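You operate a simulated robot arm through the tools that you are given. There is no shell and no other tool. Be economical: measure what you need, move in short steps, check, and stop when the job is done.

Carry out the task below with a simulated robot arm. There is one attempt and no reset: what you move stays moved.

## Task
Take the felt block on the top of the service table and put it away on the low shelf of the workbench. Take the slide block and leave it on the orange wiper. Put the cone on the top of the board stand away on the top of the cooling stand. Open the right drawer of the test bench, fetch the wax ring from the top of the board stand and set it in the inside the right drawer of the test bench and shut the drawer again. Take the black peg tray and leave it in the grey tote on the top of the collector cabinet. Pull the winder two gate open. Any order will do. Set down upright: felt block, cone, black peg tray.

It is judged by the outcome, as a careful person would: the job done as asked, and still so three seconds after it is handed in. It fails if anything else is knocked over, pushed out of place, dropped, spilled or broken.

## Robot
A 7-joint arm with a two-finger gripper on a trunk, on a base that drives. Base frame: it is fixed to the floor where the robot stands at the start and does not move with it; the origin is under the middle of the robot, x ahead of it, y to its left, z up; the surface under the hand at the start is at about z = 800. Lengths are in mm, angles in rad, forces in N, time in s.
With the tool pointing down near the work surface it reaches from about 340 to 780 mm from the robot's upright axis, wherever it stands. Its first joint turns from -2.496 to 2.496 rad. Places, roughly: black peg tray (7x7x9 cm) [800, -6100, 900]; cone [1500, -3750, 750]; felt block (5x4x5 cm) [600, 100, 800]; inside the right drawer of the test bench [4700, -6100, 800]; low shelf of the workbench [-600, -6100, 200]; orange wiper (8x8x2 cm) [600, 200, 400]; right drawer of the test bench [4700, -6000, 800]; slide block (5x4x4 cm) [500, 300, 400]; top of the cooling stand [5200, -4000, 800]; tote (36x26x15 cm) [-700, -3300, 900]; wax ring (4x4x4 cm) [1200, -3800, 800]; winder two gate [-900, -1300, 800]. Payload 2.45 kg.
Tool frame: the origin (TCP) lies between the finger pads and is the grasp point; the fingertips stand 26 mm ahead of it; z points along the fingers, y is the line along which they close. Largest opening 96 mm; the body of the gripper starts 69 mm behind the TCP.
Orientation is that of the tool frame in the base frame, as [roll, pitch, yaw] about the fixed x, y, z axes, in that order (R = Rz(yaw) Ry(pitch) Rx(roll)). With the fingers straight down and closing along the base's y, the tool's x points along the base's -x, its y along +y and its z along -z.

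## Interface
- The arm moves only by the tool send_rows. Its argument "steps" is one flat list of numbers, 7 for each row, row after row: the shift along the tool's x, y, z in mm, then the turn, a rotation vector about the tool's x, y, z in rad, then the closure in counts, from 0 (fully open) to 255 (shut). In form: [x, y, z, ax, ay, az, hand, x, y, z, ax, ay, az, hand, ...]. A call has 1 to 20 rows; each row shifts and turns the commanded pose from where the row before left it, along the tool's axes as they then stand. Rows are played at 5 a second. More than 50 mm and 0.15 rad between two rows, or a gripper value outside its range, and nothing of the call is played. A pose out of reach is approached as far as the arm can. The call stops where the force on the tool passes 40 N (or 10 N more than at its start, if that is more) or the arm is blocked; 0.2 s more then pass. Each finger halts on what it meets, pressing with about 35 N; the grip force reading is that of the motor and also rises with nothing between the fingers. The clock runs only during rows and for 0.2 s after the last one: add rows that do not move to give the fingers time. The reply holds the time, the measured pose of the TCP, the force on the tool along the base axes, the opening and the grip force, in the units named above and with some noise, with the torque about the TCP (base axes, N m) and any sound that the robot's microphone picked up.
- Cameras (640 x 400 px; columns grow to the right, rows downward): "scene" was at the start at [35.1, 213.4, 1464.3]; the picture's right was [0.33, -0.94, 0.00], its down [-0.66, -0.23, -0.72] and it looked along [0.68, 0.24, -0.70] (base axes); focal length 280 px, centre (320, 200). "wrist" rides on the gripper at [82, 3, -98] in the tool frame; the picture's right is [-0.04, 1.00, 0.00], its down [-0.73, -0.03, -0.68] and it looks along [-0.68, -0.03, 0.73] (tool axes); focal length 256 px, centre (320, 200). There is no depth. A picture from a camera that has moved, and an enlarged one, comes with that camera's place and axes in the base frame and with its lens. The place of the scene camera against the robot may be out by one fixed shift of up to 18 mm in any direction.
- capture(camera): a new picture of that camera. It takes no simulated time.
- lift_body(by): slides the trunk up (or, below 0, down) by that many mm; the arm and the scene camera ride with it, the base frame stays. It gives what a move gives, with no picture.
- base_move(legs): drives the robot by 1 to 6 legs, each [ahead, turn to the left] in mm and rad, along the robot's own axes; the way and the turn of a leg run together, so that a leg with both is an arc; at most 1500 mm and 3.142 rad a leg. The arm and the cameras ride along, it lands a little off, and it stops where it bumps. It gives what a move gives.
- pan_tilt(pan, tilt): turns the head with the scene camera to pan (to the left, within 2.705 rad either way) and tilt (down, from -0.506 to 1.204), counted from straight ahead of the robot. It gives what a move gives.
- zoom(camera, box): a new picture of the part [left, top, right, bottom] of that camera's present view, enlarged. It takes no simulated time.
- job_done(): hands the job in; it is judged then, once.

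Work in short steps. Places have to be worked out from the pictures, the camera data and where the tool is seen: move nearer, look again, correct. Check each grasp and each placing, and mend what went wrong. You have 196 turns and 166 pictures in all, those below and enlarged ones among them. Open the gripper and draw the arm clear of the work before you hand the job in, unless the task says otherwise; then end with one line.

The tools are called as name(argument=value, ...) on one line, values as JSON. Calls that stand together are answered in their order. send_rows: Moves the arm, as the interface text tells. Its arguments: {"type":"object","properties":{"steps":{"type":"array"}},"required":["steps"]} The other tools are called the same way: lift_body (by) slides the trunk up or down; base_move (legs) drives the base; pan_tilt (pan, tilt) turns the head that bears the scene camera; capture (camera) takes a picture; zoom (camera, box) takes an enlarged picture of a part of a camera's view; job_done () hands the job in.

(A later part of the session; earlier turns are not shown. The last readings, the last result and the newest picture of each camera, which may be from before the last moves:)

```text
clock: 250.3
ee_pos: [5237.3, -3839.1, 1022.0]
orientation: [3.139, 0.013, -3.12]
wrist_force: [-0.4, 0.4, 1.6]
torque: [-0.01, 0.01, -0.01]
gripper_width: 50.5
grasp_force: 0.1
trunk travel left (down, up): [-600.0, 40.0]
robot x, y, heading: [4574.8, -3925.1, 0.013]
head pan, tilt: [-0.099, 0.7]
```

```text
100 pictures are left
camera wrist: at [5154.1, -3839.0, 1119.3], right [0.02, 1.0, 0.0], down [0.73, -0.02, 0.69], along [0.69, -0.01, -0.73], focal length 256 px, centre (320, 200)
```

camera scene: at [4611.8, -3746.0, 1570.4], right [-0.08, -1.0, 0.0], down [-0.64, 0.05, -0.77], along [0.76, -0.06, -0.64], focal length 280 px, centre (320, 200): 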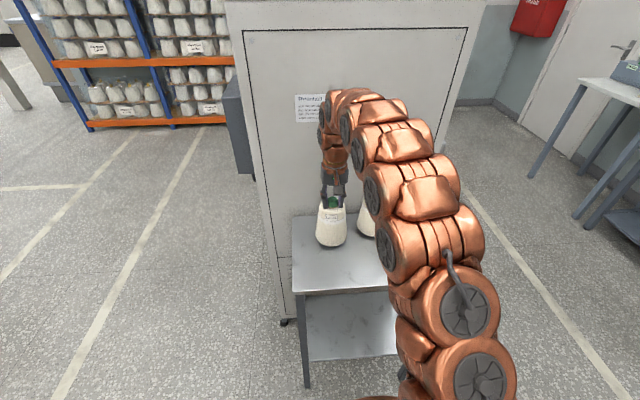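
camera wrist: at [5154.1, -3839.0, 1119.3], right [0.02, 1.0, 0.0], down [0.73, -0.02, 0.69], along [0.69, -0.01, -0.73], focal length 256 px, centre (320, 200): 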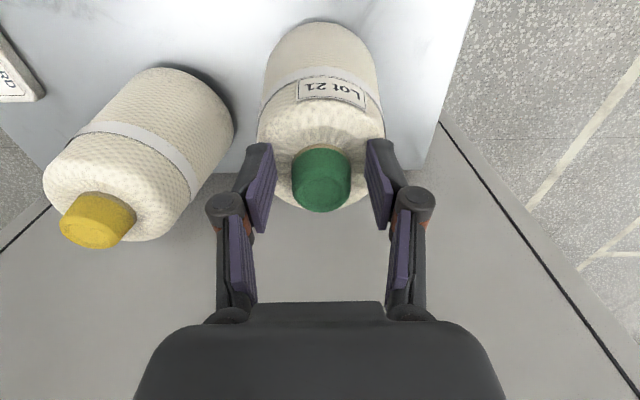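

Standing. I raise the hand straight up and take one check picture.

send_rows(steps=[0, 0, -20, 0, 0, 0, 120, 0, 0, -30, 0, 0, 0, 120, 0, 0, -40, 0, 0, 0, 120, 20, 0, -40, 0, 0, 0, 120, 0, 0, 0, 0, 0, 0, 0])

base_move(legs=[[-350, 0]])

capture(camera="scene")

```text
clock: 251.5
ee_pos: [5214.7, -3840.5, 1152.6]
orientation: [3.14, 0.014, -3.12]
wrist_force: [0.2, -0.4, -0.8]
torque: [-0.02, 0.01, 0.01]
gripper_width: 85.6
grasp_force: 0.0
trunk travel left (down, up): [-600.0, 40.0]
robot x, y, heading: [4573.0, -3923.3, 0.018]
head pan, tilt: [-0.099, 0.7]
```

```text
clock: 253.8
ee_pos: [4866.5, -3847.3, 1152.2]
orientation: [3.139, 0.009, -3.122]
wrist_force: [0.5, -0.1, 0.8]
torque: [0.01, 0.0, 0.01]
gripper_width: 95.7
grasp_force: 0.0
trunk travel left (down, up): [-600.0, 40.0]
robot x, y, heading: [4226.6, -3930.0, 0.023]
head pan, tilt: [-0.099, 0.7]
```

```text
99 pictures are left
camera scene: at [4274.7, -3752.3, 1571.1], right [-0.08, -1.0, 0.0], down [-0.65, 0.05, -0.76], along [0.76, -0.06, -0.65], focal length 280 px, centre (320, 200)
```

scene: 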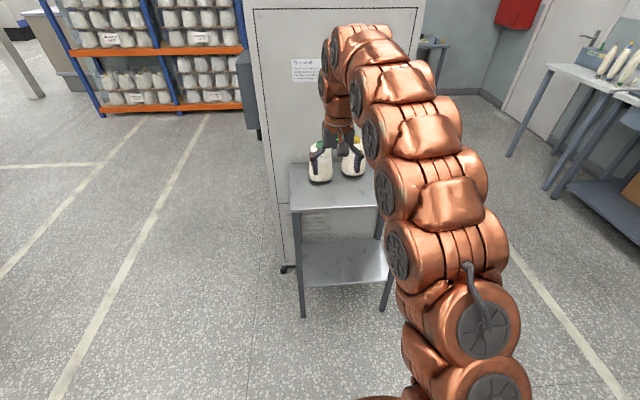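

Cone stands well. Now to the test bench: turn to face -y and look at the drawers.

base_move(legs=[[200, 0], [0, -1.59], [1000, 0]])

pan_tilt(pan=0.0, tilt=0.6)

capture(camera="scene")

capture(camera="wrist")

```text
clock: 264.1
ee_pos: [4486.9, -5561.3, 1155.0]
orientation: [3.139, 0.018, 1.566]
wrist_force: [0.3, 0.2, -0.1]
torque: [0.01, 0.0, -0.03]
gripper_width: 96.0
grasp_force: 0.0
trunk travel left (down, up): [-600.0, 40.0]
robot x, y, heading: [4421.9, -4928.2, -1.577]
head pan, tilt: [-0.099, 0.7]
```

```text
clock: 264.7
ee_pos: [4489.2, -5562.4, 1155.1]
orientation: [3.14, 0.017, 1.567]
wrist_force: [-0.4, -0.8, 0.3]
torque: [-0.01, -0.02, 0.0]
gripper_width: 95.9
grasp_force: 0.0
trunk travel left (down, up): [-600.0, 40.0]
robot x, y, heading: [4419.5, -4921.8, -1.581]
head pan, tilt: [0.0, 0.6]
```

```text
98 pictures are left
camera scene: at [4610.7, -4960.9, 1578.7], right [-1.0, 0.01, 0.0], down [0.0, 0.57, -0.82], along [-0.01, -0.82, -0.57], focal length 280 px, centre (320, 200)
```

scene: 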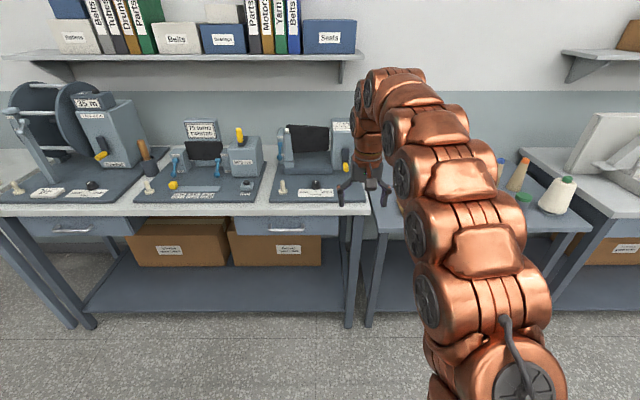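

```text
97 pictures are left
camera wrist: at [4490.9, -5479.1, 1252.0], right [1.0, -0.04, 0.0], down [-0.03, -0.72, 0.69], along [-0.03, -0.69, -0.72], focal length 256 px, centre (320, 200)
```

wrist: 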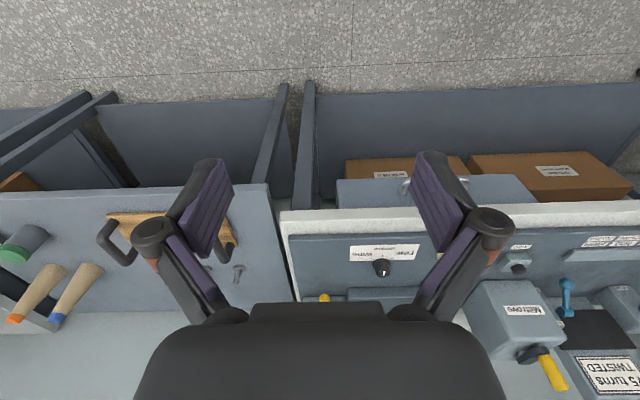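

Handle of the right drawer is about (4740,-5905,800). I line the robot up with it and turn the hand so it points forward with the fingers closing vertically.

base_move(legs=[[0, 1.58], [300, 0], [0, -1.571]])

send_rows(steps=[0, 0, 0, 0, 0, 0.15, 0, 0, 0, 0, 0, 0, 0.15, 0, 0, 0, 0, 0, 0, 0.15, 0, 0, 0, 0, 0, 0, 0.15, 0, 0, 0, 0, 0, 0, 0.15, 0, 0, 0, 0, 0, 0, 0.15, 0, 0, 0, 0, 0, 0, 0.15, 0, 0, 0, 0, 0, 0, 0.15, 0, 0, 0, 0, 0, 0, 0.15, 0, 0, 0, 0, 0, 0, 0.15, 0, 0, 0, 0, 0, 0, 0.071, 0, 0, 0, 0, -0.15, 0, 0, 0, 0, 0, 0, -0.15, 0, 0, 0, 0, 0, 0, -0.15, 0, 0, 0, 0, 0, 0, -0.15, 0, 0, 0, 0, 0, 0, -0.15, 0, 0, 0, 0, 0, 0, -0.15, 0, 0, 0, 0, 0, 0, -0.15, 0, 0, 0, 0, 0, 0, -0.15, 0, 0, 0, 0, 0, 0, 0, 0, 0, 0])

capture(camera="scene")

capture(camera="wrist")

```text
clock: 274.4
ee_pos: [4781.6, -5566.1, 1156.9]
orientation: [3.141, 0.018, 1.552]
wrist_force: [-0.5, -0.7, -0.3]
torque: [-0.02, -0.02, -0.01]
gripper_width: 96.2
grasp_force: 0.0
trunk travel left (down, up): [-600.0, 40.0]
robot x, y, heading: [4721.8, -4928.3, -1.591]
head pan, tilt: [0.0, 0.6]
```

```text
clock: 278.6
ee_pos: [4781.6, -5565.7, 1156.5]
orientation: [1.925, -0.003, -0.017]
wrist_force: [0.1, 0.0, -0.3]
torque: [0.03, 0.01, -0.04]
gripper_width: 95.9
grasp_force: 0.0
trunk travel left (down, up): [-600.0, 40.0]
robot x, y, heading: [4721.6, -4926.9, -1.591]
head pan, tilt: [0.0, 0.6]
```

```text
96 pictures are left
camera scene: at [4912.3, -4966.9, 1578.8], right [-1.0, 0.02, 0.0], down [0.01, 0.56, -0.83], along [-0.02, -0.82, -0.56], focal length 280 px, centre (320, 200)
```

scene: 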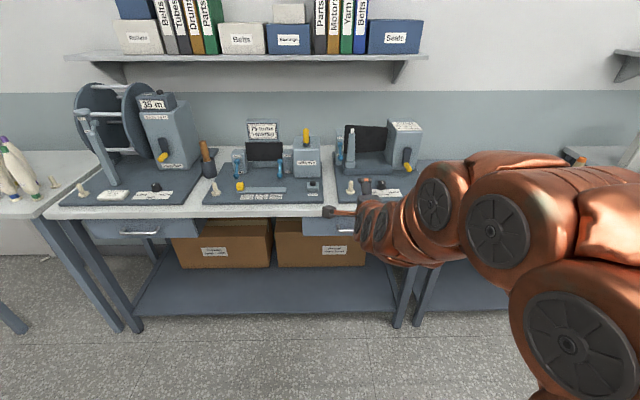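

```text
95 pictures are left
camera wrist: at [4863.9, -5477.1, 1192.2], right [-0.05, -0.34, 0.94], down [-0.72, 0.66, 0.21], along [-0.69, -0.67, -0.28], focal length 256 px, centre (320, 200)
```

wrist: 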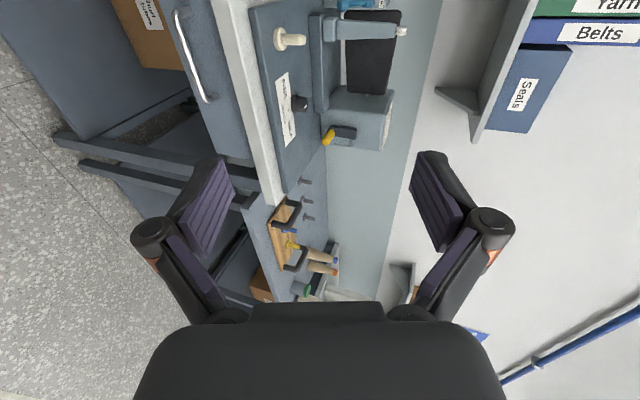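

Handle bar spans x≈4655–4805 at z≈770. I lower the hand in front of it and look again to fix depth.

send_rows(steps=[-6, -40, 15, 0, 0, 0, 0, -6, -40, 15, 0, 0, 0, 0, -6, -40, 15, 0, 0, 0, 0, -6, -40, 15, 0, 0, 0, 0, -6, -40, 15, 0, 0, 0, 0, -6, -40, 15, 0, 0, 0, 0, -6, -40, 14, 0, 0, 0, 0, 0, 0, 0, 0, 0, 0, 0])

capture(camera="wrist")

capture(camera="scene")

```text
clock: 280.4
ee_pos: [4726.6, -5585.2, 894.8]
orientation: [1.924, -0.001, -0.017]
wrist_force: [-0.1, -0.1, 0.2]
torque: [0.02, -0.02, 0.01]
gripper_width: 96.1
grasp_force: 0.0
out of reach, approached as far as the arm can: row 3, 4
trunk travel left (down, up): [-600.0, 40.0]
robot x, y, heading: [4724.0, -4930.4, -1.592]
head pan, tilt: [0.0, 0.6]
```

```text
94 pictures are left
camera wrist: at [4808.8, -5496.6, 931.7], right [-0.05, -0.35, 0.94], down [-0.72, 0.66, 0.21], along [-0.69, -0.67, -0.28], focal length 256 px, centre (320, 200)
```

wrist: 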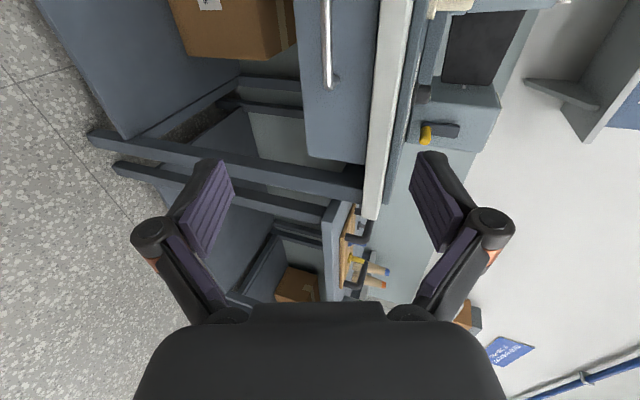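

```text
93 pictures are left
camera scene: at [4912.3, -4966.8, 1578.8], right [-1.0, 0.02, 0.0], down [0.01, 0.56, -0.83], along [-0.02, -0.82, -0.56], focal length 280 px, centre (320, 200)
```

scene: 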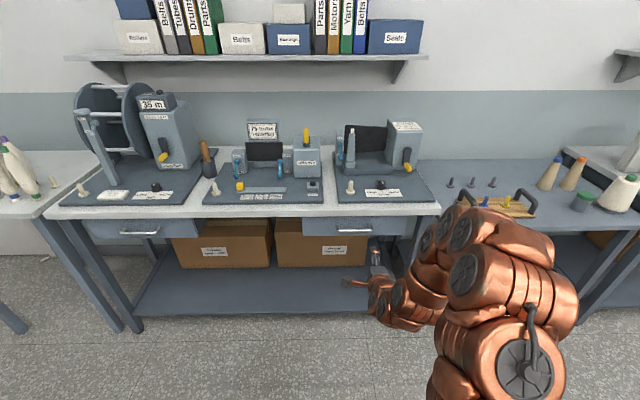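

Triangulated handle bar: centre (4740,-5870,806). I drive 190 mm closer then set the hand 50 mm in front of it.

base_move(legs=[[190, 0]])

send_rows(steps=[9, -26, 28, 0, 0, 0, 0, 8, -25, 28, 0, 0, 0, 0, 0, 0, 0, 0, 0, 0, 0])

capture(camera="wrist")

capture(camera="scene")

```text
clock: 282.0
ee_pos: [4722.9, -5775.8, 895.8]
orientation: [1.925, -0.002, -0.016]
wrist_force: [0.6, -0.1, 0.5]
torque: [0.0, 0.02, -0.01]
gripper_width: 95.9
grasp_force: 0.1
trunk travel left (down, up): [-600.0, 40.0]
robot x, y, heading: [4723.7, -5120.4, -1.589]
head pan, tilt: [0.0, 0.6]
```

```text
clock: 282.8
ee_pos: [4739.1, -5810.4, 827.6]
orientation: [1.926, 0.001, -0.017]
wrist_force: [1.1, 0.8, 0.4]
torque: [0.0, -0.03, 0.0]
gripper_width: 96.1
grasp_force: 0.1
trunk travel left (down, up): [-600.0, 40.0]
robot x, y, heading: [4719.4, -5119.1, -1.593]
head pan, tilt: [0.0, 0.6]
```

```text
92 pictures are left
camera wrist: at [4821.2, -5722.3, 864.3], right [-0.05, -0.35, 0.94], down [-0.72, 0.66, 0.21], along [-0.69, -0.67, -0.28], focal length 256 px, centre (320, 200)
```

wrist: 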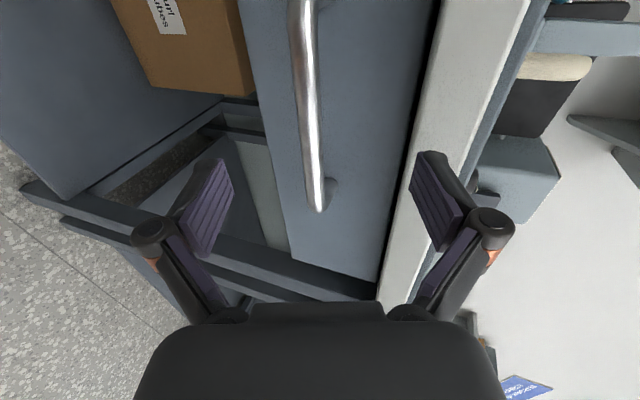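

```text
91 pictures are left
camera scene: at [4908.4, -5157.7, 1578.8], right [-1.0, 0.02, 0.0], down [0.01, 0.56, -0.83], along [-0.02, -0.82, -0.56], focal length 280 px, centre (320, 200)
```

scene: 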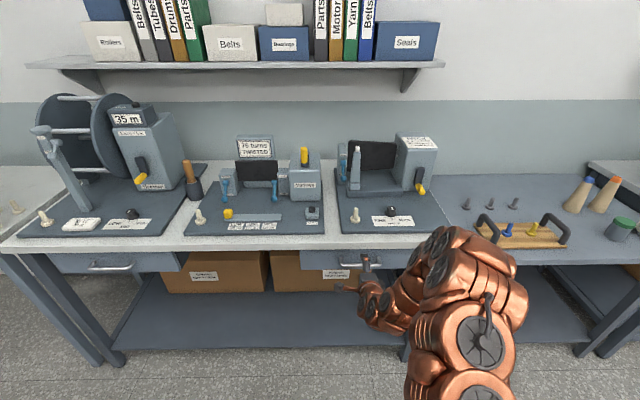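

Consistent. I narrow the opening to ~45 mm, to stay below the table lip, and advance 50 mm onto the bar.

send_rows(steps=[0, 0, 0, 0, 0, 0, 138, 0, 0, 0, 0, 0, 0, 138, 0, 0, 0, 0, 0, 0, 138, 0, 0, 20, 0, 0, 0, 138, 0, 0, 18, 0, 0, 0, 138, 0, 0, 10, 0, 0, 0, 138, 0, 0, 0, 0, 0, 0, 138])

capture(camera="wrist")

```text
clock: 284.4
ee_pos: [4739.8, -5857.3, 810.6]
orientation: [1.924, -0.001, -0.018]
wrist_force: [-0.3, -0.2, 0.2]
torque: [-0.03, -0.03, -0.04]
gripper_width: 44.1
grasp_force: 0.0
trunk travel left (down, up): [-600.0, 40.0]
robot x, y, heading: [4719.0, -5118.0, -1.593]
head pan, tilt: [0.0, 0.6]
```

```text
90 pictures are left
camera wrist: at [4821.5, -5767.8, 847.6], right [-0.05, -0.35, 0.94], down [-0.72, 0.66, 0.21], along [-0.69, -0.67, -0.28], focal length 256 px, centre (320, 200)
```

wrist: 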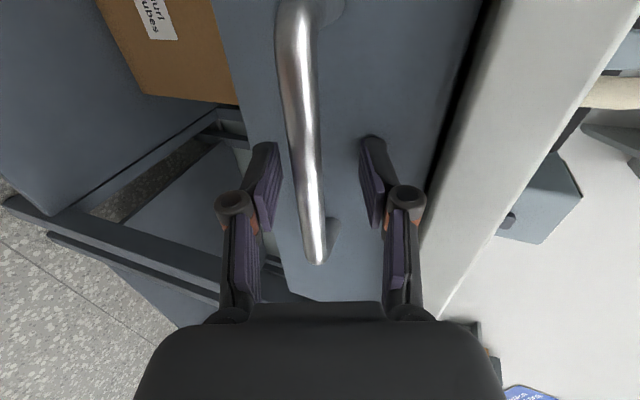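

The bar lies between the fingers. Close on it.

send_rows(steps=[0, 0, 5, 0, 0, 0, 138, 0, 0, 0, 0, 0, 0, 255, 0, 0, 0, 0, 0, 0, 255, 0, 0, 0, 0, 0, 0, 255, 0, 0, 0, 0, 0, 0, 255, 0, 0, 0, 0, 0, 0, 255])

capture(camera="wrist")

```text
clock: 285.6
ee_pos: [4739.1, -5857.7, 803.4]
orientation: [1.938, -0.004, -0.017]
wrist_force: [-0.2, -1.5, -11.2]
torque: [0.01, 0.26, 0.19]
gripper_width: 13.3
grasp_force: 40.2
trunk travel left (down, up): [-600.0, 40.0]
robot x, y, heading: [4719.9, -5119.3, -1.586]
head pan, tilt: [0.0, 0.6]
stopped in row 6: the force on the tool passed its limit at 42 N (the readings are from after the stop); the commanded pose is now the measured one
```

```text
89 pictures are left
camera wrist: at [4821.3, -5770.0, 842.0], right [-0.05, -0.36, 0.93], down [-0.72, 0.66, 0.21], along [-0.69, -0.66, -0.29], focal length 256 px, centre (320, 200)
```

wrist: 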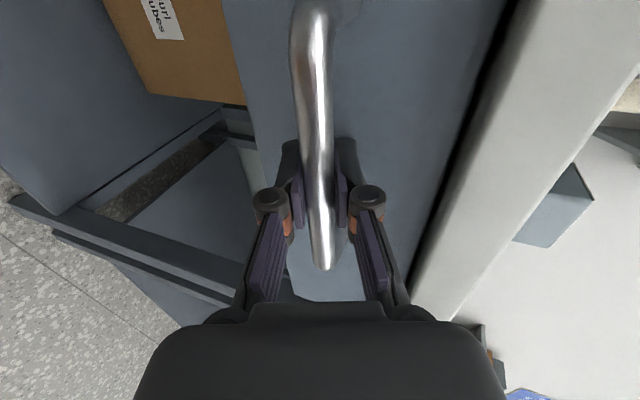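

Bar gripped. I pull by driving the base back 120 mm first.

base_move(legs=[[-120, 0]])

capture(camera="scene")

```text
clock: 286.9
ee_pos: [4739.0, -5738.4, 803.0]
orientation: [1.938, -0.005, -0.02]
wrist_force: [-22.9, 2.2, -22.3]
torque: [-0.01, 0.64, -0.39]
gripper_width: 13.3
grasp_force: 39.9
trunk travel left (down, up): [-600.0, 40.0]
robot x, y, heading: [4726.7, -4999.6, -1.594]
head pan, tilt: [0.0, 0.6]
```

```text
88 pictures are left
camera scene: at [4909.4, -5038.6, 1578.8], right [-1.0, 0.02, 0.0], down [0.01, 0.57, -0.82], along [-0.02, -0.82, -0.57], focal length 280 px, centre (320, 200)
```

scene: 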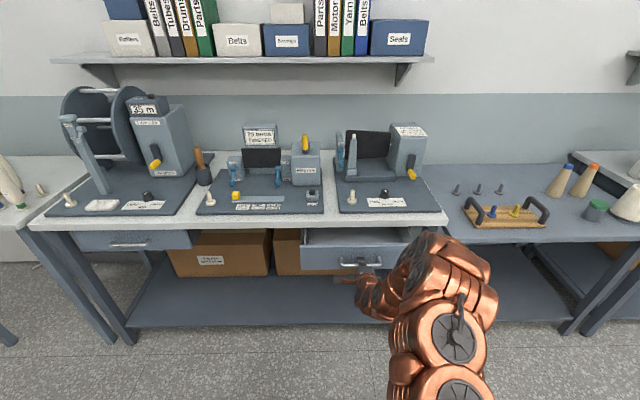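

The drawer follows. Pull another 90 mm.

base_move(legs=[[-90, 0]])

zoom(camera="scene", box=[260, 190, 460, 315])

```text
clock: 288.0
ee_pos: [4739.9, -5648.2, 803.8]
orientation: [1.937, -0.005, -0.025]
wrist_force: [-13.8, 0.6, -11.7]
torque: [0.01, 0.65, -0.28]
gripper_width: 13.3
grasp_force: 39.9
trunk travel left (down, up): [-600.0, 40.0]
robot x, y, heading: [4724.3, -4906.4, -1.593]
head pan, tilt: [0.0, 0.6]
```

```text
3.20 times, centred on (360, 252) of scene
camera zoom: at [4911.8, -4947.5, 1578.8], right [-1.0, 0.02, 0.0], down [0.01, 0.57, -0.82], along [-0.02, -0.82, -0.57], focal length 895 px, centre (192, 32)
```

zoom: 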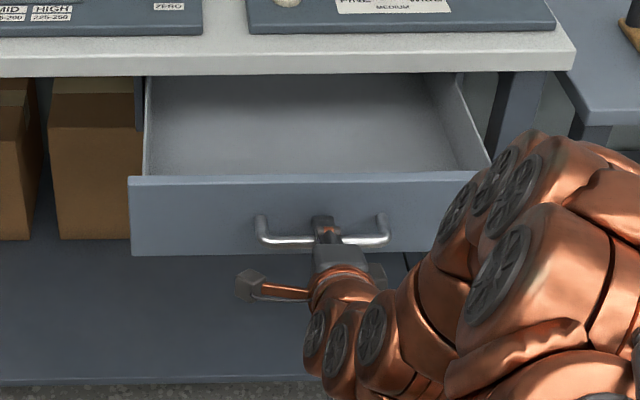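

Drawer is open about 210 mm, empty. I release the handle and retreat, then raise and turn the hand back to vertical.

send_rows(steps=[0, 0, 0, 0, 0, 0, 138, 0, 0, 0, 0, 0, 0, 138, 0, 0, 0, 0, 0, 0, 138, 0, 0, -30, 0, 0, 0, 138, 0, 0, -40, 0, 0, 0, 138, 0, 35, -35, 0, 0, 0, 138, 0, 45, -10, 0, 0, 0, 138, 0, 45, -10, 0, 0, 0, 138, 0, 45, -10, 0, 0, 0, 138, 0, 45, -10, 0, 0, 0, 138])

send_rows(steps=[0, 0, 0, 0.15, 0, 0, 0, 0, 0, 0, 0.15, 0, 0, 0, 0, 0, 0, 0.15, 0, 0, 0, 0, 0, 0, 0.15, 0, 0, 0, 0, 0, 0, 0.15, 0, 0, 0, 0, 0, 0, 0.15, 0, 0, 0, 0, 0, 0, 0.15, 0, 0, 0, 0, 0, 0, 0.15, 0, 0, 0, 0, 0, 0, 0, 0, -0.15, 0, 0, 0, 0, 0, 0, -0.15, 0, 0, 0, 0, 0, 0, -0.15, 0, 0, 0, 0, 0, 0, -0.15, 0, 0, 0, 0, 0, 0, -0.15, 0, 0, 0, 0, 0, 0, -0.15, 0, 0, 0, 0, 0, 0, -0.15, 0, 0, 0, 0, 0, 0, -0.15, 0, 0, 0, 0, 0, 0, -0.15, 0, 0, 0, 0, 0, 0, -0.15, 0, 0, 0, 0, 0, 0, -0.071, 0])

capture(camera="scene")

```text
clock: 290.2
ee_pos: [4740.2, -5589.8, 1055.3]
orientation: [1.939, -0.004, -0.026]
wrist_force: [0.3, -0.4, -0.2]
torque: [-0.03, 0.0, 0.0]
gripper_width: 44.1
grasp_force: 0.1
trunk travel left (down, up): [-600.0, 40.0]
robot x, y, heading: [4725.5, -4907.6, -1.592]
head pan, tilt: [0.0, 0.6]
```

```text
clock: 294.2
ee_pos: [4741.2, -5589.3, 1057.1]
orientation: [3.139, 0.008, 1.549]
wrist_force: [-0.2, 0.7, 0.5]
torque: [-0.01, 0.01, 0.0]
gripper_width: 96.2
grasp_force: 0.1
trunk travel left (down, up): [-600.0, 40.0]
robot x, y, heading: [4721.9, -4907.7, -1.589]
head pan, tilt: [0.0, 0.6]
```

```text
86 pictures are left
camera scene: at [4912.6, -4946.9, 1578.7], right [-1.0, 0.02, 0.0], down [0.01, 0.56, -0.83], along [-0.02, -0.82, -0.56], focal length 280 px, centre (320, 200)
```

scene: 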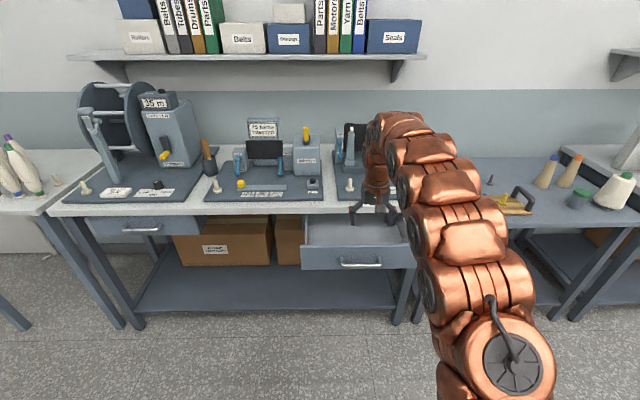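

Now fetch the wax ring. I go back along the bench aisle and approach the board stand from its -x side.

base_move(legs=[[0, -1.553], [1500, 0], [1500, 0], [1100, 0]])

base_move(legs=[[0, -1.571], [1120, 0], [0, -1.571]])

capture(camera="wrist")

```text
clock: 317.6
ee_pos: [-53.6, -4914.7, 1057.9]
orientation: [3.138, 0.004, -0.013]
wrist_force: [0.5, -0.3, 0.3]
torque: [-0.02, 0.0, 0.02]
gripper_width: 95.9
grasp_force: 0.1
trunk travel left (down, up): [-600.0, 40.0]
robot x, y, heading: [626.5, -4892.4, 3.135]
head pan, tilt: [0.0, 0.6]
```

```text
clock: 331.0
ee_pos: [1315.4, -3741.7, 1055.7]
orientation: [3.139, 0.005, 3.128]
wrist_force: [-1.0, -0.3, -0.2]
torque: [0.0, 0.0, -0.02]
gripper_width: 96.1
grasp_force: 0.0
trunk travel left (down, up): [-600.0, 40.0]
robot x, y, heading: [633.7, -3765.3, -0.005]
head pan, tilt: [0.0, 0.6]
```

```text
85 pictures are left
camera wrist: at [1232.8, -3738.3, 1154.3], right [0.05, 1.0, 0.0], down [0.73, -0.04, 0.68], along [0.68, -0.03, -0.73], focal length 256 px, centre (320, 200)
```

wrist: 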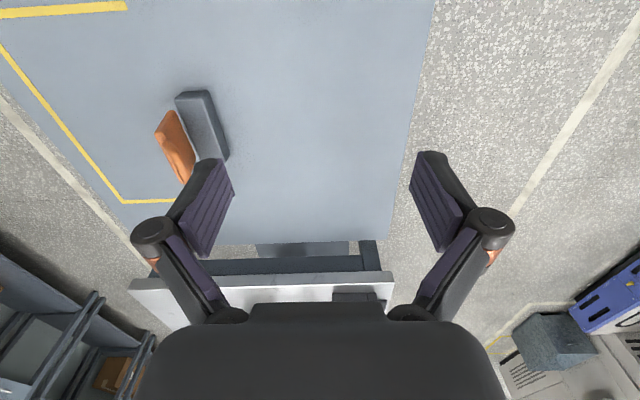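

The ring is below the view. I back 150 mm and look again.

base_move(legs=[[-150, 0]])

capture(camera="wrist")

```text
clock: 332.4
ee_pos: [1164.2, -3739.0, 1055.5]
orientation: [3.138, 0.005, 3.126]
wrist_force: [0.0, -0.5, -0.2]
torque: [0.0, 0.01, -0.03]
gripper_width: 96.0
grasp_force: 0.0
trunk travel left (down, up): [-600.0, 40.0]
robot x, y, heading: [484.0, -3767.0, -0.009]
head pan, tilt: [0.0, 0.6]
```

```text
84 pictures are left
camera wrist: at [1081.8, -3736.9, 1154.1], right [0.05, 1.0, 0.0], down [0.73, -0.04, 0.68], along [0.68, -0.03, -0.73], focal length 256 px, centre (320, 200)
```

wrist: 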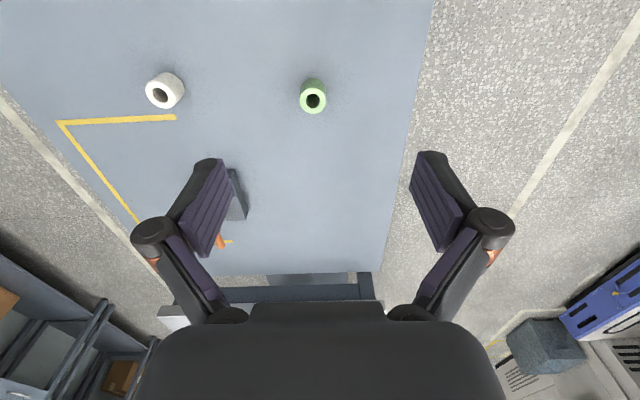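

I zoom on both rings to make sure which is the wax ring.

zoom(camera="wrist", box=[130, 50, 350, 130])

```text
2.91 times, centred on (240, 90) of wrist
camera zoom: at [1081.8, -3736.9, 1154.1], right [0.05, 1.0, 0.0], down [0.73, -0.04, 0.68], along [0.68, -0.03, -0.73], focal length 745 px, centre (553, 520)
```

zoom: 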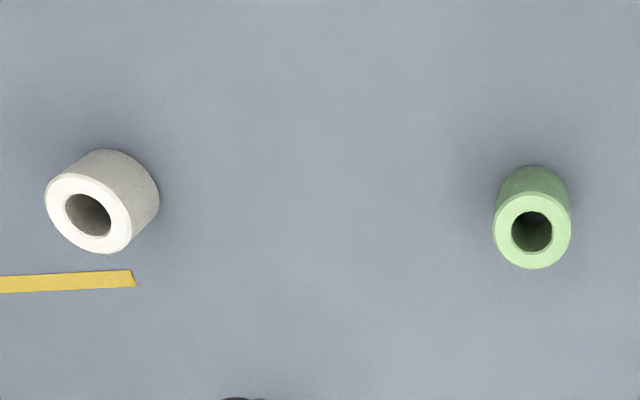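

The green one at (1225,-3752) matches the wax ring's listed place. I move above it and down to z≈840, then check.

send_rows(steps=[-31, -7, 0, 0, 0, 0, 0, -30, -7, 0, 0, 0, 0, 0, 0, 0, 45, 0, 0, 0, 0, 0, 0, 45, 0, 0, 0, 0, 0, 0, 45, 0, 0, 0, 0, 0, 0, 45, 0, 0, 0, 0, 0, 0, 35, 0, 0, 0, 0, 0, 0, 0, 0, 0, 0, 0])

capture(camera="wrist")

```text
clock: 334.2
ee_pos: [1225.9, -3755.0, 841.8]
orientation: [3.139, 0.005, 3.127]
wrist_force: [0.1, -0.8, -0.1]
torque: [0.03, -0.02, 0.02]
gripper_width: 96.0
grasp_force: 0.1
trunk travel left (down, up): [-600.0, 40.0]
robot x, y, heading: [488.3, -3762.1, -0.012]
head pan, tilt: [0.0, 0.6]
```

```text
82 pictures are left
camera wrist: at [1142.9, -3751.8, 939.0], right [0.05, 1.0, 0.0], down [0.73, -0.04, 0.68], along [0.68, -0.03, -0.73], focal length 256 px, centre (320, 200)
```

wrist: 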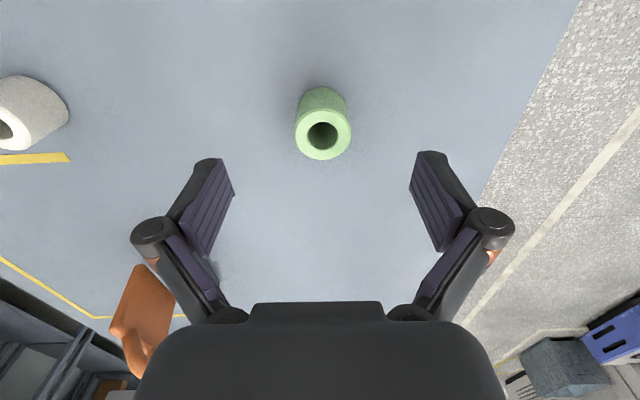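

Ring top z≈778, centre (1231,-3753). I adjust 5 mm, descend to z≈781 and close.

send_rows(steps=[-5, 2, 20, 0, 0, 0, 0, 0, 0, 20, 0, 0, 0, 0, 0, 0, 15, 0, 0, 0, 0, 0, 0, 5, 0, 0, 0, 0, 0, 0, 0, 0, 0, 0, 0])

send_rows(steps=[0, 0, 0, 0, 0, 0, 255, 0, 0, 0, 0, 0, 0, 255, 0, 0, 0, 0, 0, 0, 255, 0, 0, 0, 0, 0, 0, 255, 0, 0, 0, 0, 0, 0, 255, 0, 0, 0, 0, 0, 0, 255])

capture(camera="wrist")

```text
clock: 335.4
ee_pos: [1231.7, -3752.7, 781.8]
orientation: [3.138, 0.005, 3.13]
wrist_force: [-0.3, -0.3, -0.9]
torque: [0.02, -0.02, -0.01]
gripper_width: 96.2
grasp_force: 0.0
trunk travel left (down, up): [-600.0, 40.0]
robot x, y, heading: [487.2, -3765.7, -0.008]
head pan, tilt: [0.0, 0.6]
```

```text
clock: 336.8
ee_pos: [1231.4, -3752.0, 780.9]
orientation: [3.139, 0.007, 3.127]
wrist_force: [0.5, -0.1, 1.2]
torque: [-0.05, -0.02, -0.02]
gripper_width: 38.8
grasp_force: 34.3
trunk travel left (down, up): [-600.0, 40.0]
robot x, y, heading: [485.3, -3765.6, -0.01]
head pan, tilt: [0.0, 0.6]
```

```text
81 pictures are left
camera wrist: at [1148.5, -3749.3, 879.9], right [0.05, 1.0, 0.0], down [0.73, -0.04, 0.68], along [0.68, -0.03, -0.73], focal length 256 px, centre (320, 200)
```

wrist: 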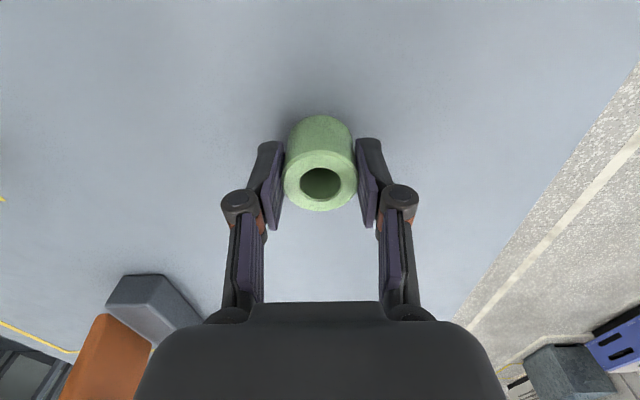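

Wax ring gripped. I lift and retract a little, then drive back to the test bench.

send_rows(steps=[0, 0, -40, 0, 0, 0, 255, 0, 0, -48, 0, 0, 0, 255, 10, 0, -48, 0, 0, 0, 255, 10, 0, -48, 0, 0, 0, 255, 20, 0, -45, 0, 0, 0, 255, 20, 0, -45, 0, 0, 0, 255, 0, 0, -30, 0, 0, 0, 255, 0, 0, 0, 0, 0, 0, 255])

base_move(legs=[[0, -1.561], [1130, 0], [0, 1.571], [1500, 0], [1500, 0], [1150, 0]])

```text
clock: 338.6
ee_pos: [1171.2, -3753.3, 1084.6]
orientation: [3.138, 0.005, 3.128]
wrist_force: [-0.6, -0.1, 1.0]
torque: [-0.04, -0.03, 0.0]
gripper_width: 38.9
grasp_force: 35.0
trunk travel left (down, up): [-600.0, 40.0]
robot x, y, heading: [487.8, -3765.3, -0.01]
head pan, tilt: [0.0, 0.6]
```

```text
clock: 371.6
ee_pos: [5331.8, -4780.2, 1084.7]
orientation: [3.138, 0.004, -3.13]
wrist_force: [-0.7, 0.5, 0.6]
torque: [-0.01, -0.02, -0.02]
gripper_width: 38.9
grasp_force: 35.2
trunk travel left (down, up): [-600.0, 40.0]
robot x, y, heading: [4650.2, -4808.8, 0.012]
head pan, tilt: [0.0, 0.6]
```

Forward 70 mm more, turn to the drawer and look.

base_move(legs=[[70, 0], [0, -1.583], [100, 0]])

capture(camera="wrist")

capture(camera="scene")

```text
clock: 377.2
ee_pos: [4738.0, -5595.6, 1084.8]
orientation: [3.14, 0.006, 1.571]
wrist_force: [-0.2, 0.7, 0.2]
torque: [-0.02, -0.01, 0.01]
gripper_width: 38.4
grasp_force: 35.7
trunk travel left (down, up): [-600.0, 40.0]
robot x, y, heading: [4713.3, -4905.3, -1.568]
head pan, tilt: [0.0, 0.6]
```

```text
80 pictures are left
camera wrist: at [4740.0, -5512.8, 1182.5], right [1.0, -0.04, 0.0], down [-0.03, -0.73, 0.68], along [-0.02, -0.68, -0.73], focal length 256 px, centre (320, 200)
```

wrist: 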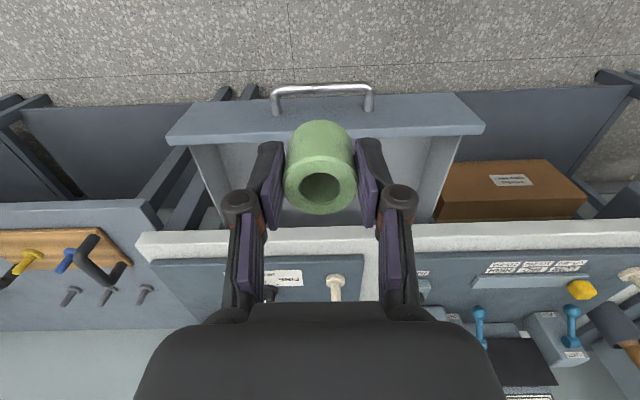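

```text
79 pictures are left
camera scene: at [4905.8, -4941.4, 1578.8], right [-1.0, 0.0, 0.0], down [0.0, 0.56, -0.83], along [0.0, -0.83, -0.56], focal length 280 px, centre (320, 200)
```

scene: 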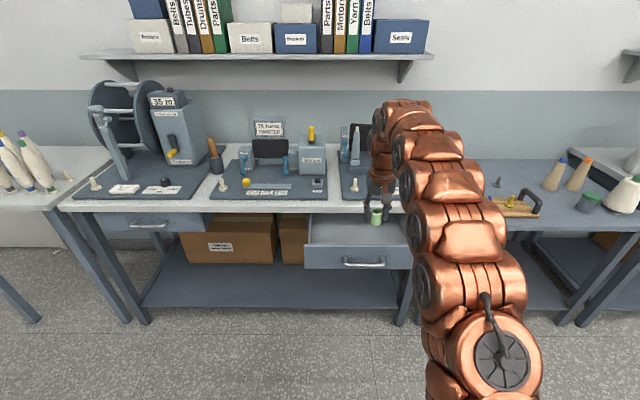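

Open drawer spans y≈-5700…-5895. I drive 197 mm ahead and lower the ring between, to z≈850.

base_move(legs=[[197, 0]])

send_rows(steps=[0, 0, 45, 0, 0, 0, 255, 0, 0, 45, 0, 0, 0, 255, 0, 0, 45, 0, 0, 0, 255, 0, 0, 45, 0, 0, 0, 255, 0, 0, 45, 0, 0, 0, 255, 0, 0, 0, 0, 0, 0, 255])

capture(camera="wrist")

capture(camera="scene")

```text
clock: 378.8
ee_pos: [4737.1, -5790.0, 1084.5]
orientation: [3.138, 0.006, 1.571]
wrist_force: [0.3, -1.0, -0.2]
torque: [0.02, -0.01, -0.02]
gripper_width: 38.8
grasp_force: 34.8
trunk travel left (down, up): [-600.0, 40.0]
robot x, y, heading: [4711.9, -5103.9, -1.57]
head pan, tilt: [0.0, 0.6]
```

```text
clock: 380.2
ee_pos: [4737.7, -5790.2, 858.9]
orientation: [3.138, 0.005, 1.571]
wrist_force: [-0.1, 0.2, 0.2]
torque: [0.0, 0.02, 0.01]
gripper_width: 38.7
grasp_force: 35.0
trunk travel left (down, up): [-600.0, 40.0]
robot x, y, heading: [4714.4, -5105.3, -1.563]
head pan, tilt: [0.0, 0.6]
```

```text
78 pictures are left
camera wrist: at [4740.1, -5709.5, 957.0], right [1.0, -0.04, 0.0], down [-0.03, -0.73, 0.68], along [-0.03, -0.68, -0.73], focal length 256 px, centre (320, 200)
```

wrist: 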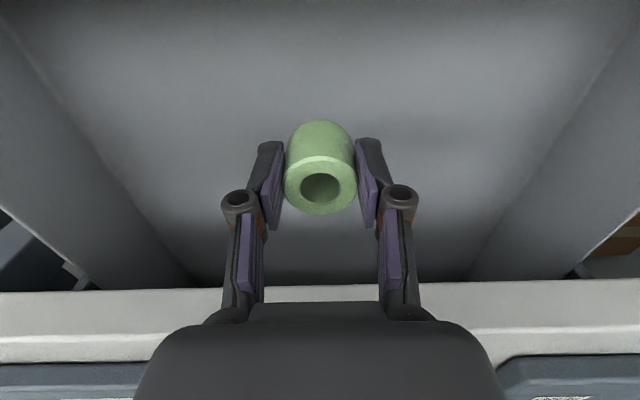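

```text
77 pictures are left
camera scene: at [4906.5, -5138.1, 1578.8], right [-1.0, 0.0, 0.0], down [0.0, 0.57, -0.83], along [0.0, -0.82, -0.57], focal length 280 px, centre (320, 200)
```

scene: 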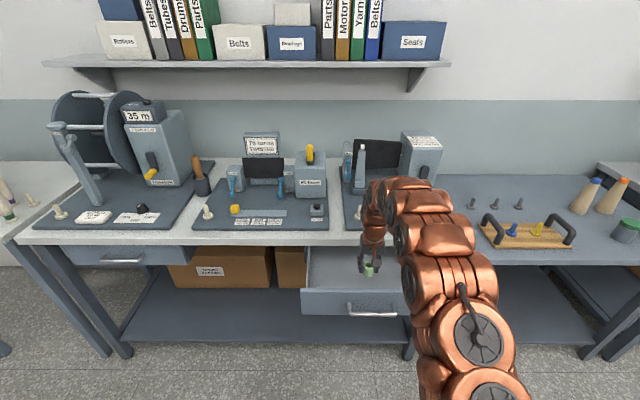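

Well inside the drawer. I lower further in small steps feeling for the floor.

send_rows(steps=[0, 0, 10, 0, 0, 0, 255, 0, 0, 10, 0, 0, 0, 255, 0, 0, 5, 0, 0, 0, 255, 0, 0, 4, 0, 0, 0, 255, 0, 0, 4, 0, 0, 0, 255, 0, 0, 0, 0, 0, 0, 255])

zoom(camera="wrist", box=[220, 90, 420, 215])

```text
clock: 381.6
ee_pos: [4738.7, -5790.5, 826.8]
orientation: [3.138, 0.006, 1.57]
wrist_force: [-0.6, -0.2, -0.7]
torque: [-0.01, -0.01, 0.02]
gripper_width: 38.5
grasp_force: 35.5
trunk travel left (down, up): [-600.0, 40.0]
robot x, y, heading: [4716.2, -5103.0, -1.562]
head pan, tilt: [0.0, 0.6]
```

```text
3.20 times, centred on (320, 152) of wrist
camera zoom: at [4741.3, -5710.4, 924.6], right [1.0, -0.04, 0.0], down [-0.03, -0.73, 0.68], along [-0.03, -0.68, -0.73], focal length 819 px, centre (320, 352)
```

zoom: 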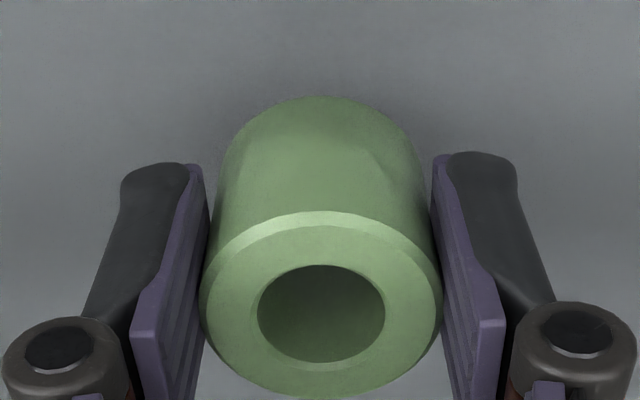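

send_rows(steps=[0, 0, 4, 0, 0, 0, 255, 0, 0, 4, 0, 0, 0, 255, 0, 0, 0, 0, 0, 0, 255])

send_rows(steps=[0, 0, 3, 0, 0, 0, 255, 0, 0, 3, 0, 0, 0, 255, 0, 0, 0, 0, 0, 0, 255])

send_rows(steps=[0, 0, 3, 0, 0, 0, 255, 0, 0, 0, 0, 0, 0, 255])

zoom(camera="wrist", box=[220, 90, 420, 215])

```text
clock: 382.4
ee_pos: [4739.0, -5791.3, 818.8]
orientation: [3.139, 0.005, 1.57]
wrist_force: [0.6, 0.0, 0.2]
torque: [-0.01, -0.01, 0.0]
gripper_width: 38.9
grasp_force: 34.7
trunk travel left (down, up): [-600.0, 40.0]
robot x, y, heading: [4717.9, -5105.6, -1.565]
head pan, tilt: [0.0, 0.6]
```

```text
clock: 383.2
ee_pos: [4739.2, -5791.1, 812.4]
orientation: [3.137, 0.007, 1.571]
wrist_force: [0.9, 0.3, -0.7]
torque: [0.0, 0.01, 0.04]
gripper_width: 38.5
grasp_force: 34.8
trunk travel left (down, up): [-600.0, 40.0]
robot x, y, heading: [4716.3, -5100.3, -1.563]
head pan, tilt: [0.0, 0.6]
```

```text
clock: 383.8
ee_pos: [4739.4, -5792.0, 809.9]
orientation: [3.137, 0.005, 1.569]
wrist_force: [0.3, 0.0, 0.1]
torque: [-0.05, 0.02, -0.02]
gripper_width: 38.4
grasp_force: 34.7
trunk travel left (down, up): [-600.0, 40.0]
robot x, y, heading: [4719.6, -5104.0, -1.569]
head pan, tilt: [0.0, 0.6]
```

```text
3.20 times, centred on (320, 152) of wrist
camera zoom: at [4741.2, -5710.4, 907.4], right [1.0, -0.04, 0.0], down [-0.03, -0.73, 0.68], along [-0.03, -0.68, -0.73], focal length 819 px, centre (320, 352)
```

zoom: 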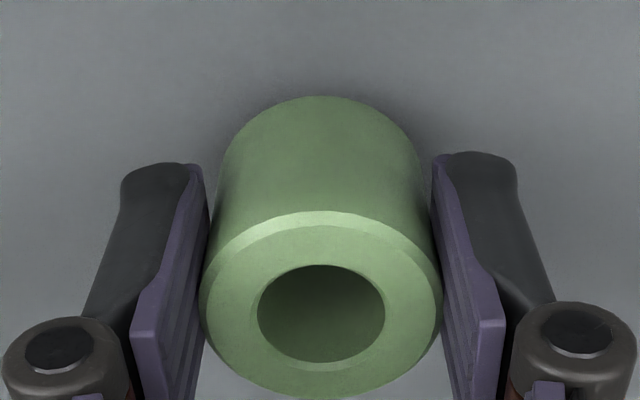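

Shadow closing; continue.

send_rows(steps=[0, 0, 3, 0, 0, 0, 255, 0, 0, 3, 0, 0, 0, 255, 0, 0, 0, 0, 0, 0, 255])

send_rows(steps=[0, 0, 3, 0, 0, 0, 255, 0, 0, 0, 0, 0, 0, 255])

zoom(camera="wrist", box=[220, 90, 420, 215])

```text
clock: 384.6
ee_pos: [4739.3, -5791.7, 803.3]
orientation: [3.137, 0.004, 1.569]
wrist_force: [0.2, 0.7, 0.2]
torque: [-0.02, -0.01, 0.0]
gripper_width: 38.6
grasp_force: 35.0
trunk travel left (down, up): [-600.0, 40.0]
robot x, y, heading: [4716.1, -5106.7, -1.57]
head pan, tilt: [0.0, 0.6]
```

```text
clock: 385.2
ee_pos: [4738.5, -5791.3, 800.6]
orientation: [3.137, 0.004, 1.571]
wrist_force: [0.3, 0.4, -0.6]
torque: [0.0, 0.04, 0.02]
gripper_width: 38.5
grasp_force: 34.1
trunk travel left (down, up): [-600.0, 40.0]
robot x, y, heading: [4711.7, -5105.4, -1.569]
head pan, tilt: [0.0, 0.6]
```

```text
3.20 times, centred on (320, 152) of wrist
camera zoom: at [4741.3, -5710.5, 898.3], right [1.0, -0.04, 0.0], down [-0.03, -0.73, 0.68], along [-0.03, -0.68, -0.73], focal length 819 px, centre (320, 352)
```

zoom: 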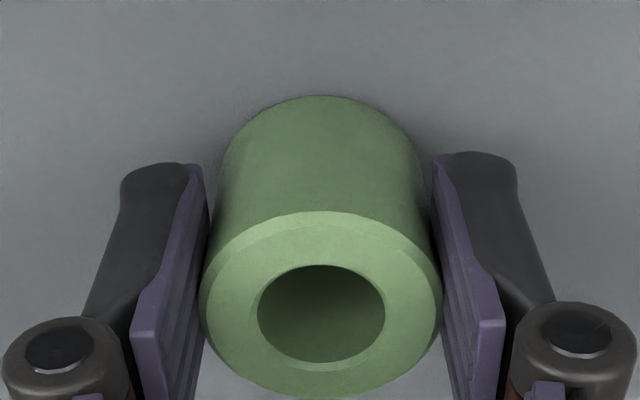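

send_rows(steps=[0, 0, 3, 0, 0, 0, 255, 0, 0, 0, 0, 0, 0, 255])

send_rows(steps=[0, 0, 3, 0, 0, 0, 255, 0, 0, 0, 0, 0, 0, 255])

send_rows(steps=[0, 0, 3, 0, 0, 0, 255, 0, 0, 0, 0, 0, 0, 255])

zoom(camera="wrist", box=[220, 90, 420, 215])

```text
clock: 385.8
ee_pos: [4738.8, -5792.0, 799.7]
orientation: [3.138, 0.009, 1.571]
wrist_force: [1.3, -1.3, 23.3]
torque: [-0.02, -0.02, -0.08]
gripper_width: 38.5
grasp_force: 34.4
trunk travel left (down, up): [-600.0, 40.0]
robot x, y, heading: [4719.1, -5104.5, -1.566]
head pan, tilt: [0.0, 0.6]
```

```text
clock: 386.4
ee_pos: [4739.1, -5791.9, 794.9]
orientation: [3.138, 0.007, 1.57]
wrist_force: [2.1, -1.4, 24.0]
torque: [-0.19, -0.02, -0.06]
gripper_width: 38.7
grasp_force: 34.6
trunk travel left (down, up): [-600.0, 40.0]
robot x, y, heading: [4716.7, -5103.3, -1.567]
head pan, tilt: [0.0, 0.6]
```

```text
clock: 387.0
ee_pos: [4738.7, -5792.7, 792.9]
orientation: [3.138, 0.008, 1.571]
wrist_force: [2.1, 0.8, 23.4]
torque: [-0.13, -0.08, -0.02]
gripper_width: 38.7
grasp_force: 35.0
trunk travel left (down, up): [-600.0, 40.0]
robot x, y, heading: [4717.6, -5103.9, -1.572]
head pan, tilt: [0.0, 0.6]
```

```text
3.20 times, centred on (320, 152) of wrist
camera zoom: at [4741.3, -5710.1, 890.1], right [1.0, -0.04, 0.0], down [-0.03, -0.73, 0.68], along [-0.03, -0.68, -0.73], focal length 819 px, centre (320, 352)
```

zoom: 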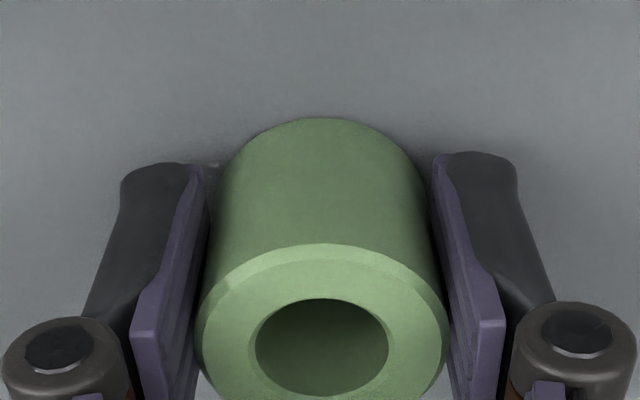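

It sits on the drawer floor (it slid up between the pads a bit). Release and lift out.

send_rows(steps=[0, 0, -3, 0, 0, 0, 255, 0, 0, 0, 0, 0, 0, 200, 0, 0, 0, 0, 0, 0, 120, 0, 0, 0, 0, 0, 0, 90, 0, 0, -20, 0, 0, 0, 90, 0, 0, -45, 0, 0, 0, 90, 0, 0, -45, 0, 0, 0, 90, 0, 0, -45, 0, 0, 0, 90, 0, 0, -45, 0, 0, 0, 90, 0, 0, -45, 0, 0, 0, 90, 0, 0, 0, 0, 0, 0, 0])

base_move(legs=[[-200, 0]])

capture(camera="scene")

```text
clock: 389.4
ee_pos: [4738.1, -5790.3, 1039.6]
orientation: [3.138, 0.006, 1.571]
wrist_force: [0.4, -0.3, -0.5]
torque: [0.01, 0.0, 0.0]
gripper_width: 94.6
grasp_force: 0.0
trunk travel left (down, up): [-600.0, 40.0]
robot x, y, heading: [4718.4, -5101.9, -1.568]
head pan, tilt: [0.0, 0.6]
```

```text
clock: 391.0
ee_pos: [4738.3, -5590.6, 1038.3]
orientation: [3.137, 0.005, 1.571]
wrist_force: [1.0, -1.1, 0.0]
torque: [-0.02, -0.01, -0.01]
gripper_width: 95.8
grasp_force: 0.1
trunk travel left (down, up): [-600.0, 40.0]
robot x, y, heading: [4717.7, -4904.6, -1.566]
head pan, tilt: [0.0, 0.6]
```

```text
72 pictures are left
camera scene: at [4905.7, -4938.2, 1578.7], right [-1.0, 0.0, 0.0], down [0.0, 0.57, -0.82], along [0.0, -0.82, -0.57], focal length 280 px, centre (320, 200)
```

scene: 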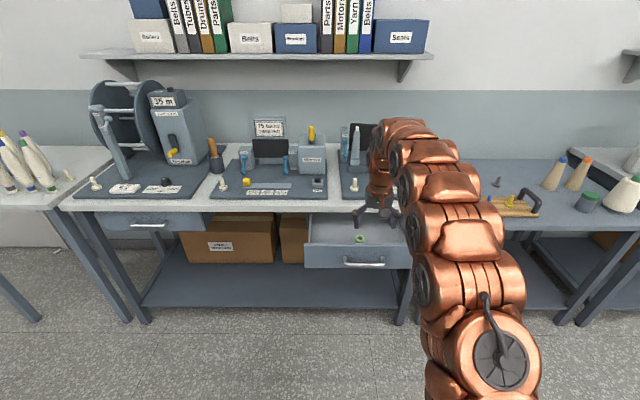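

Ring stands in the drawer. To shut it I'll pitch the hand 45°, close the fingers and push the drawer front beside the handle.

send_rows(steps=[0, 0, 0, 0, -0.15, 0, 255, 0, 0, 0, 0, -0.15, 0, 255, 0, 0, 0, 0, -0.15, 0, 255, 0, 0, 0, 0, -0.15, 0, 255, 0, 0, 0, 0, -0.15, 0, 255, 0, 0, 0, 0, -0.035, 0, 255, 22, 22, 30, 0, 0, 0, 255, 22, 22, 30, 0, 0, 0, 255, 22, 21, 31, 0, 0, 0, 255, 22, 21, 32, 0, 0, 0, 255, 22, 21, 32, 0, 0, 0, 255, 21, 20, 32, 0, 0, 0, 255, 0, 0, 0, 0, 0, 0, 255])

capture(camera="scene")

capture(camera="wrist")

```text
clock: 393.8
ee_pos: [4866.1, -5631.8, 814.2]
orientation: [3.136, 0.79, 1.566]
wrist_force: [0.2, 0.1, -0.5]
torque: [0.01, -0.02, -0.02]
gripper_width: 0.0
grasp_force: 28.5
trunk travel left (down, up): [-600.0, 40.0]
robot x, y, heading: [4716.6, -4904.2, -1.564]
head pan, tilt: [0.0, 0.6]
```

```text
71 pictures are left
camera scene: at [4905.9, -4938.0, 1578.8], right [-1.0, 0.0, 0.0], down [0.0, 0.56, -0.83], along [0.0, -0.83, -0.56], focal length 280 px, centre (320, 200)
```

scene: 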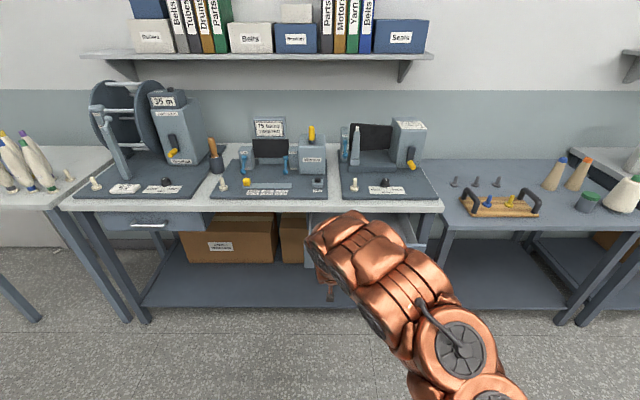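

```text
70 pictures are left
camera wrist: at [4867.7, -5505.4, 825.1], right [1.0, -0.03, 0.03], down [-0.03, -0.03, 1.0], along [-0.03, -1.0, -0.03], focal length 256 px, centre (320, 200)
```

wrist: 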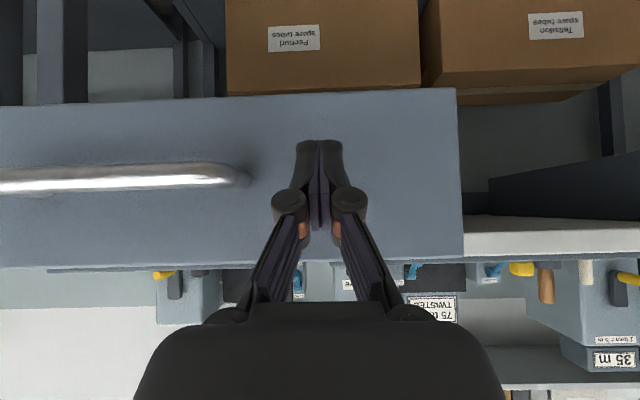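

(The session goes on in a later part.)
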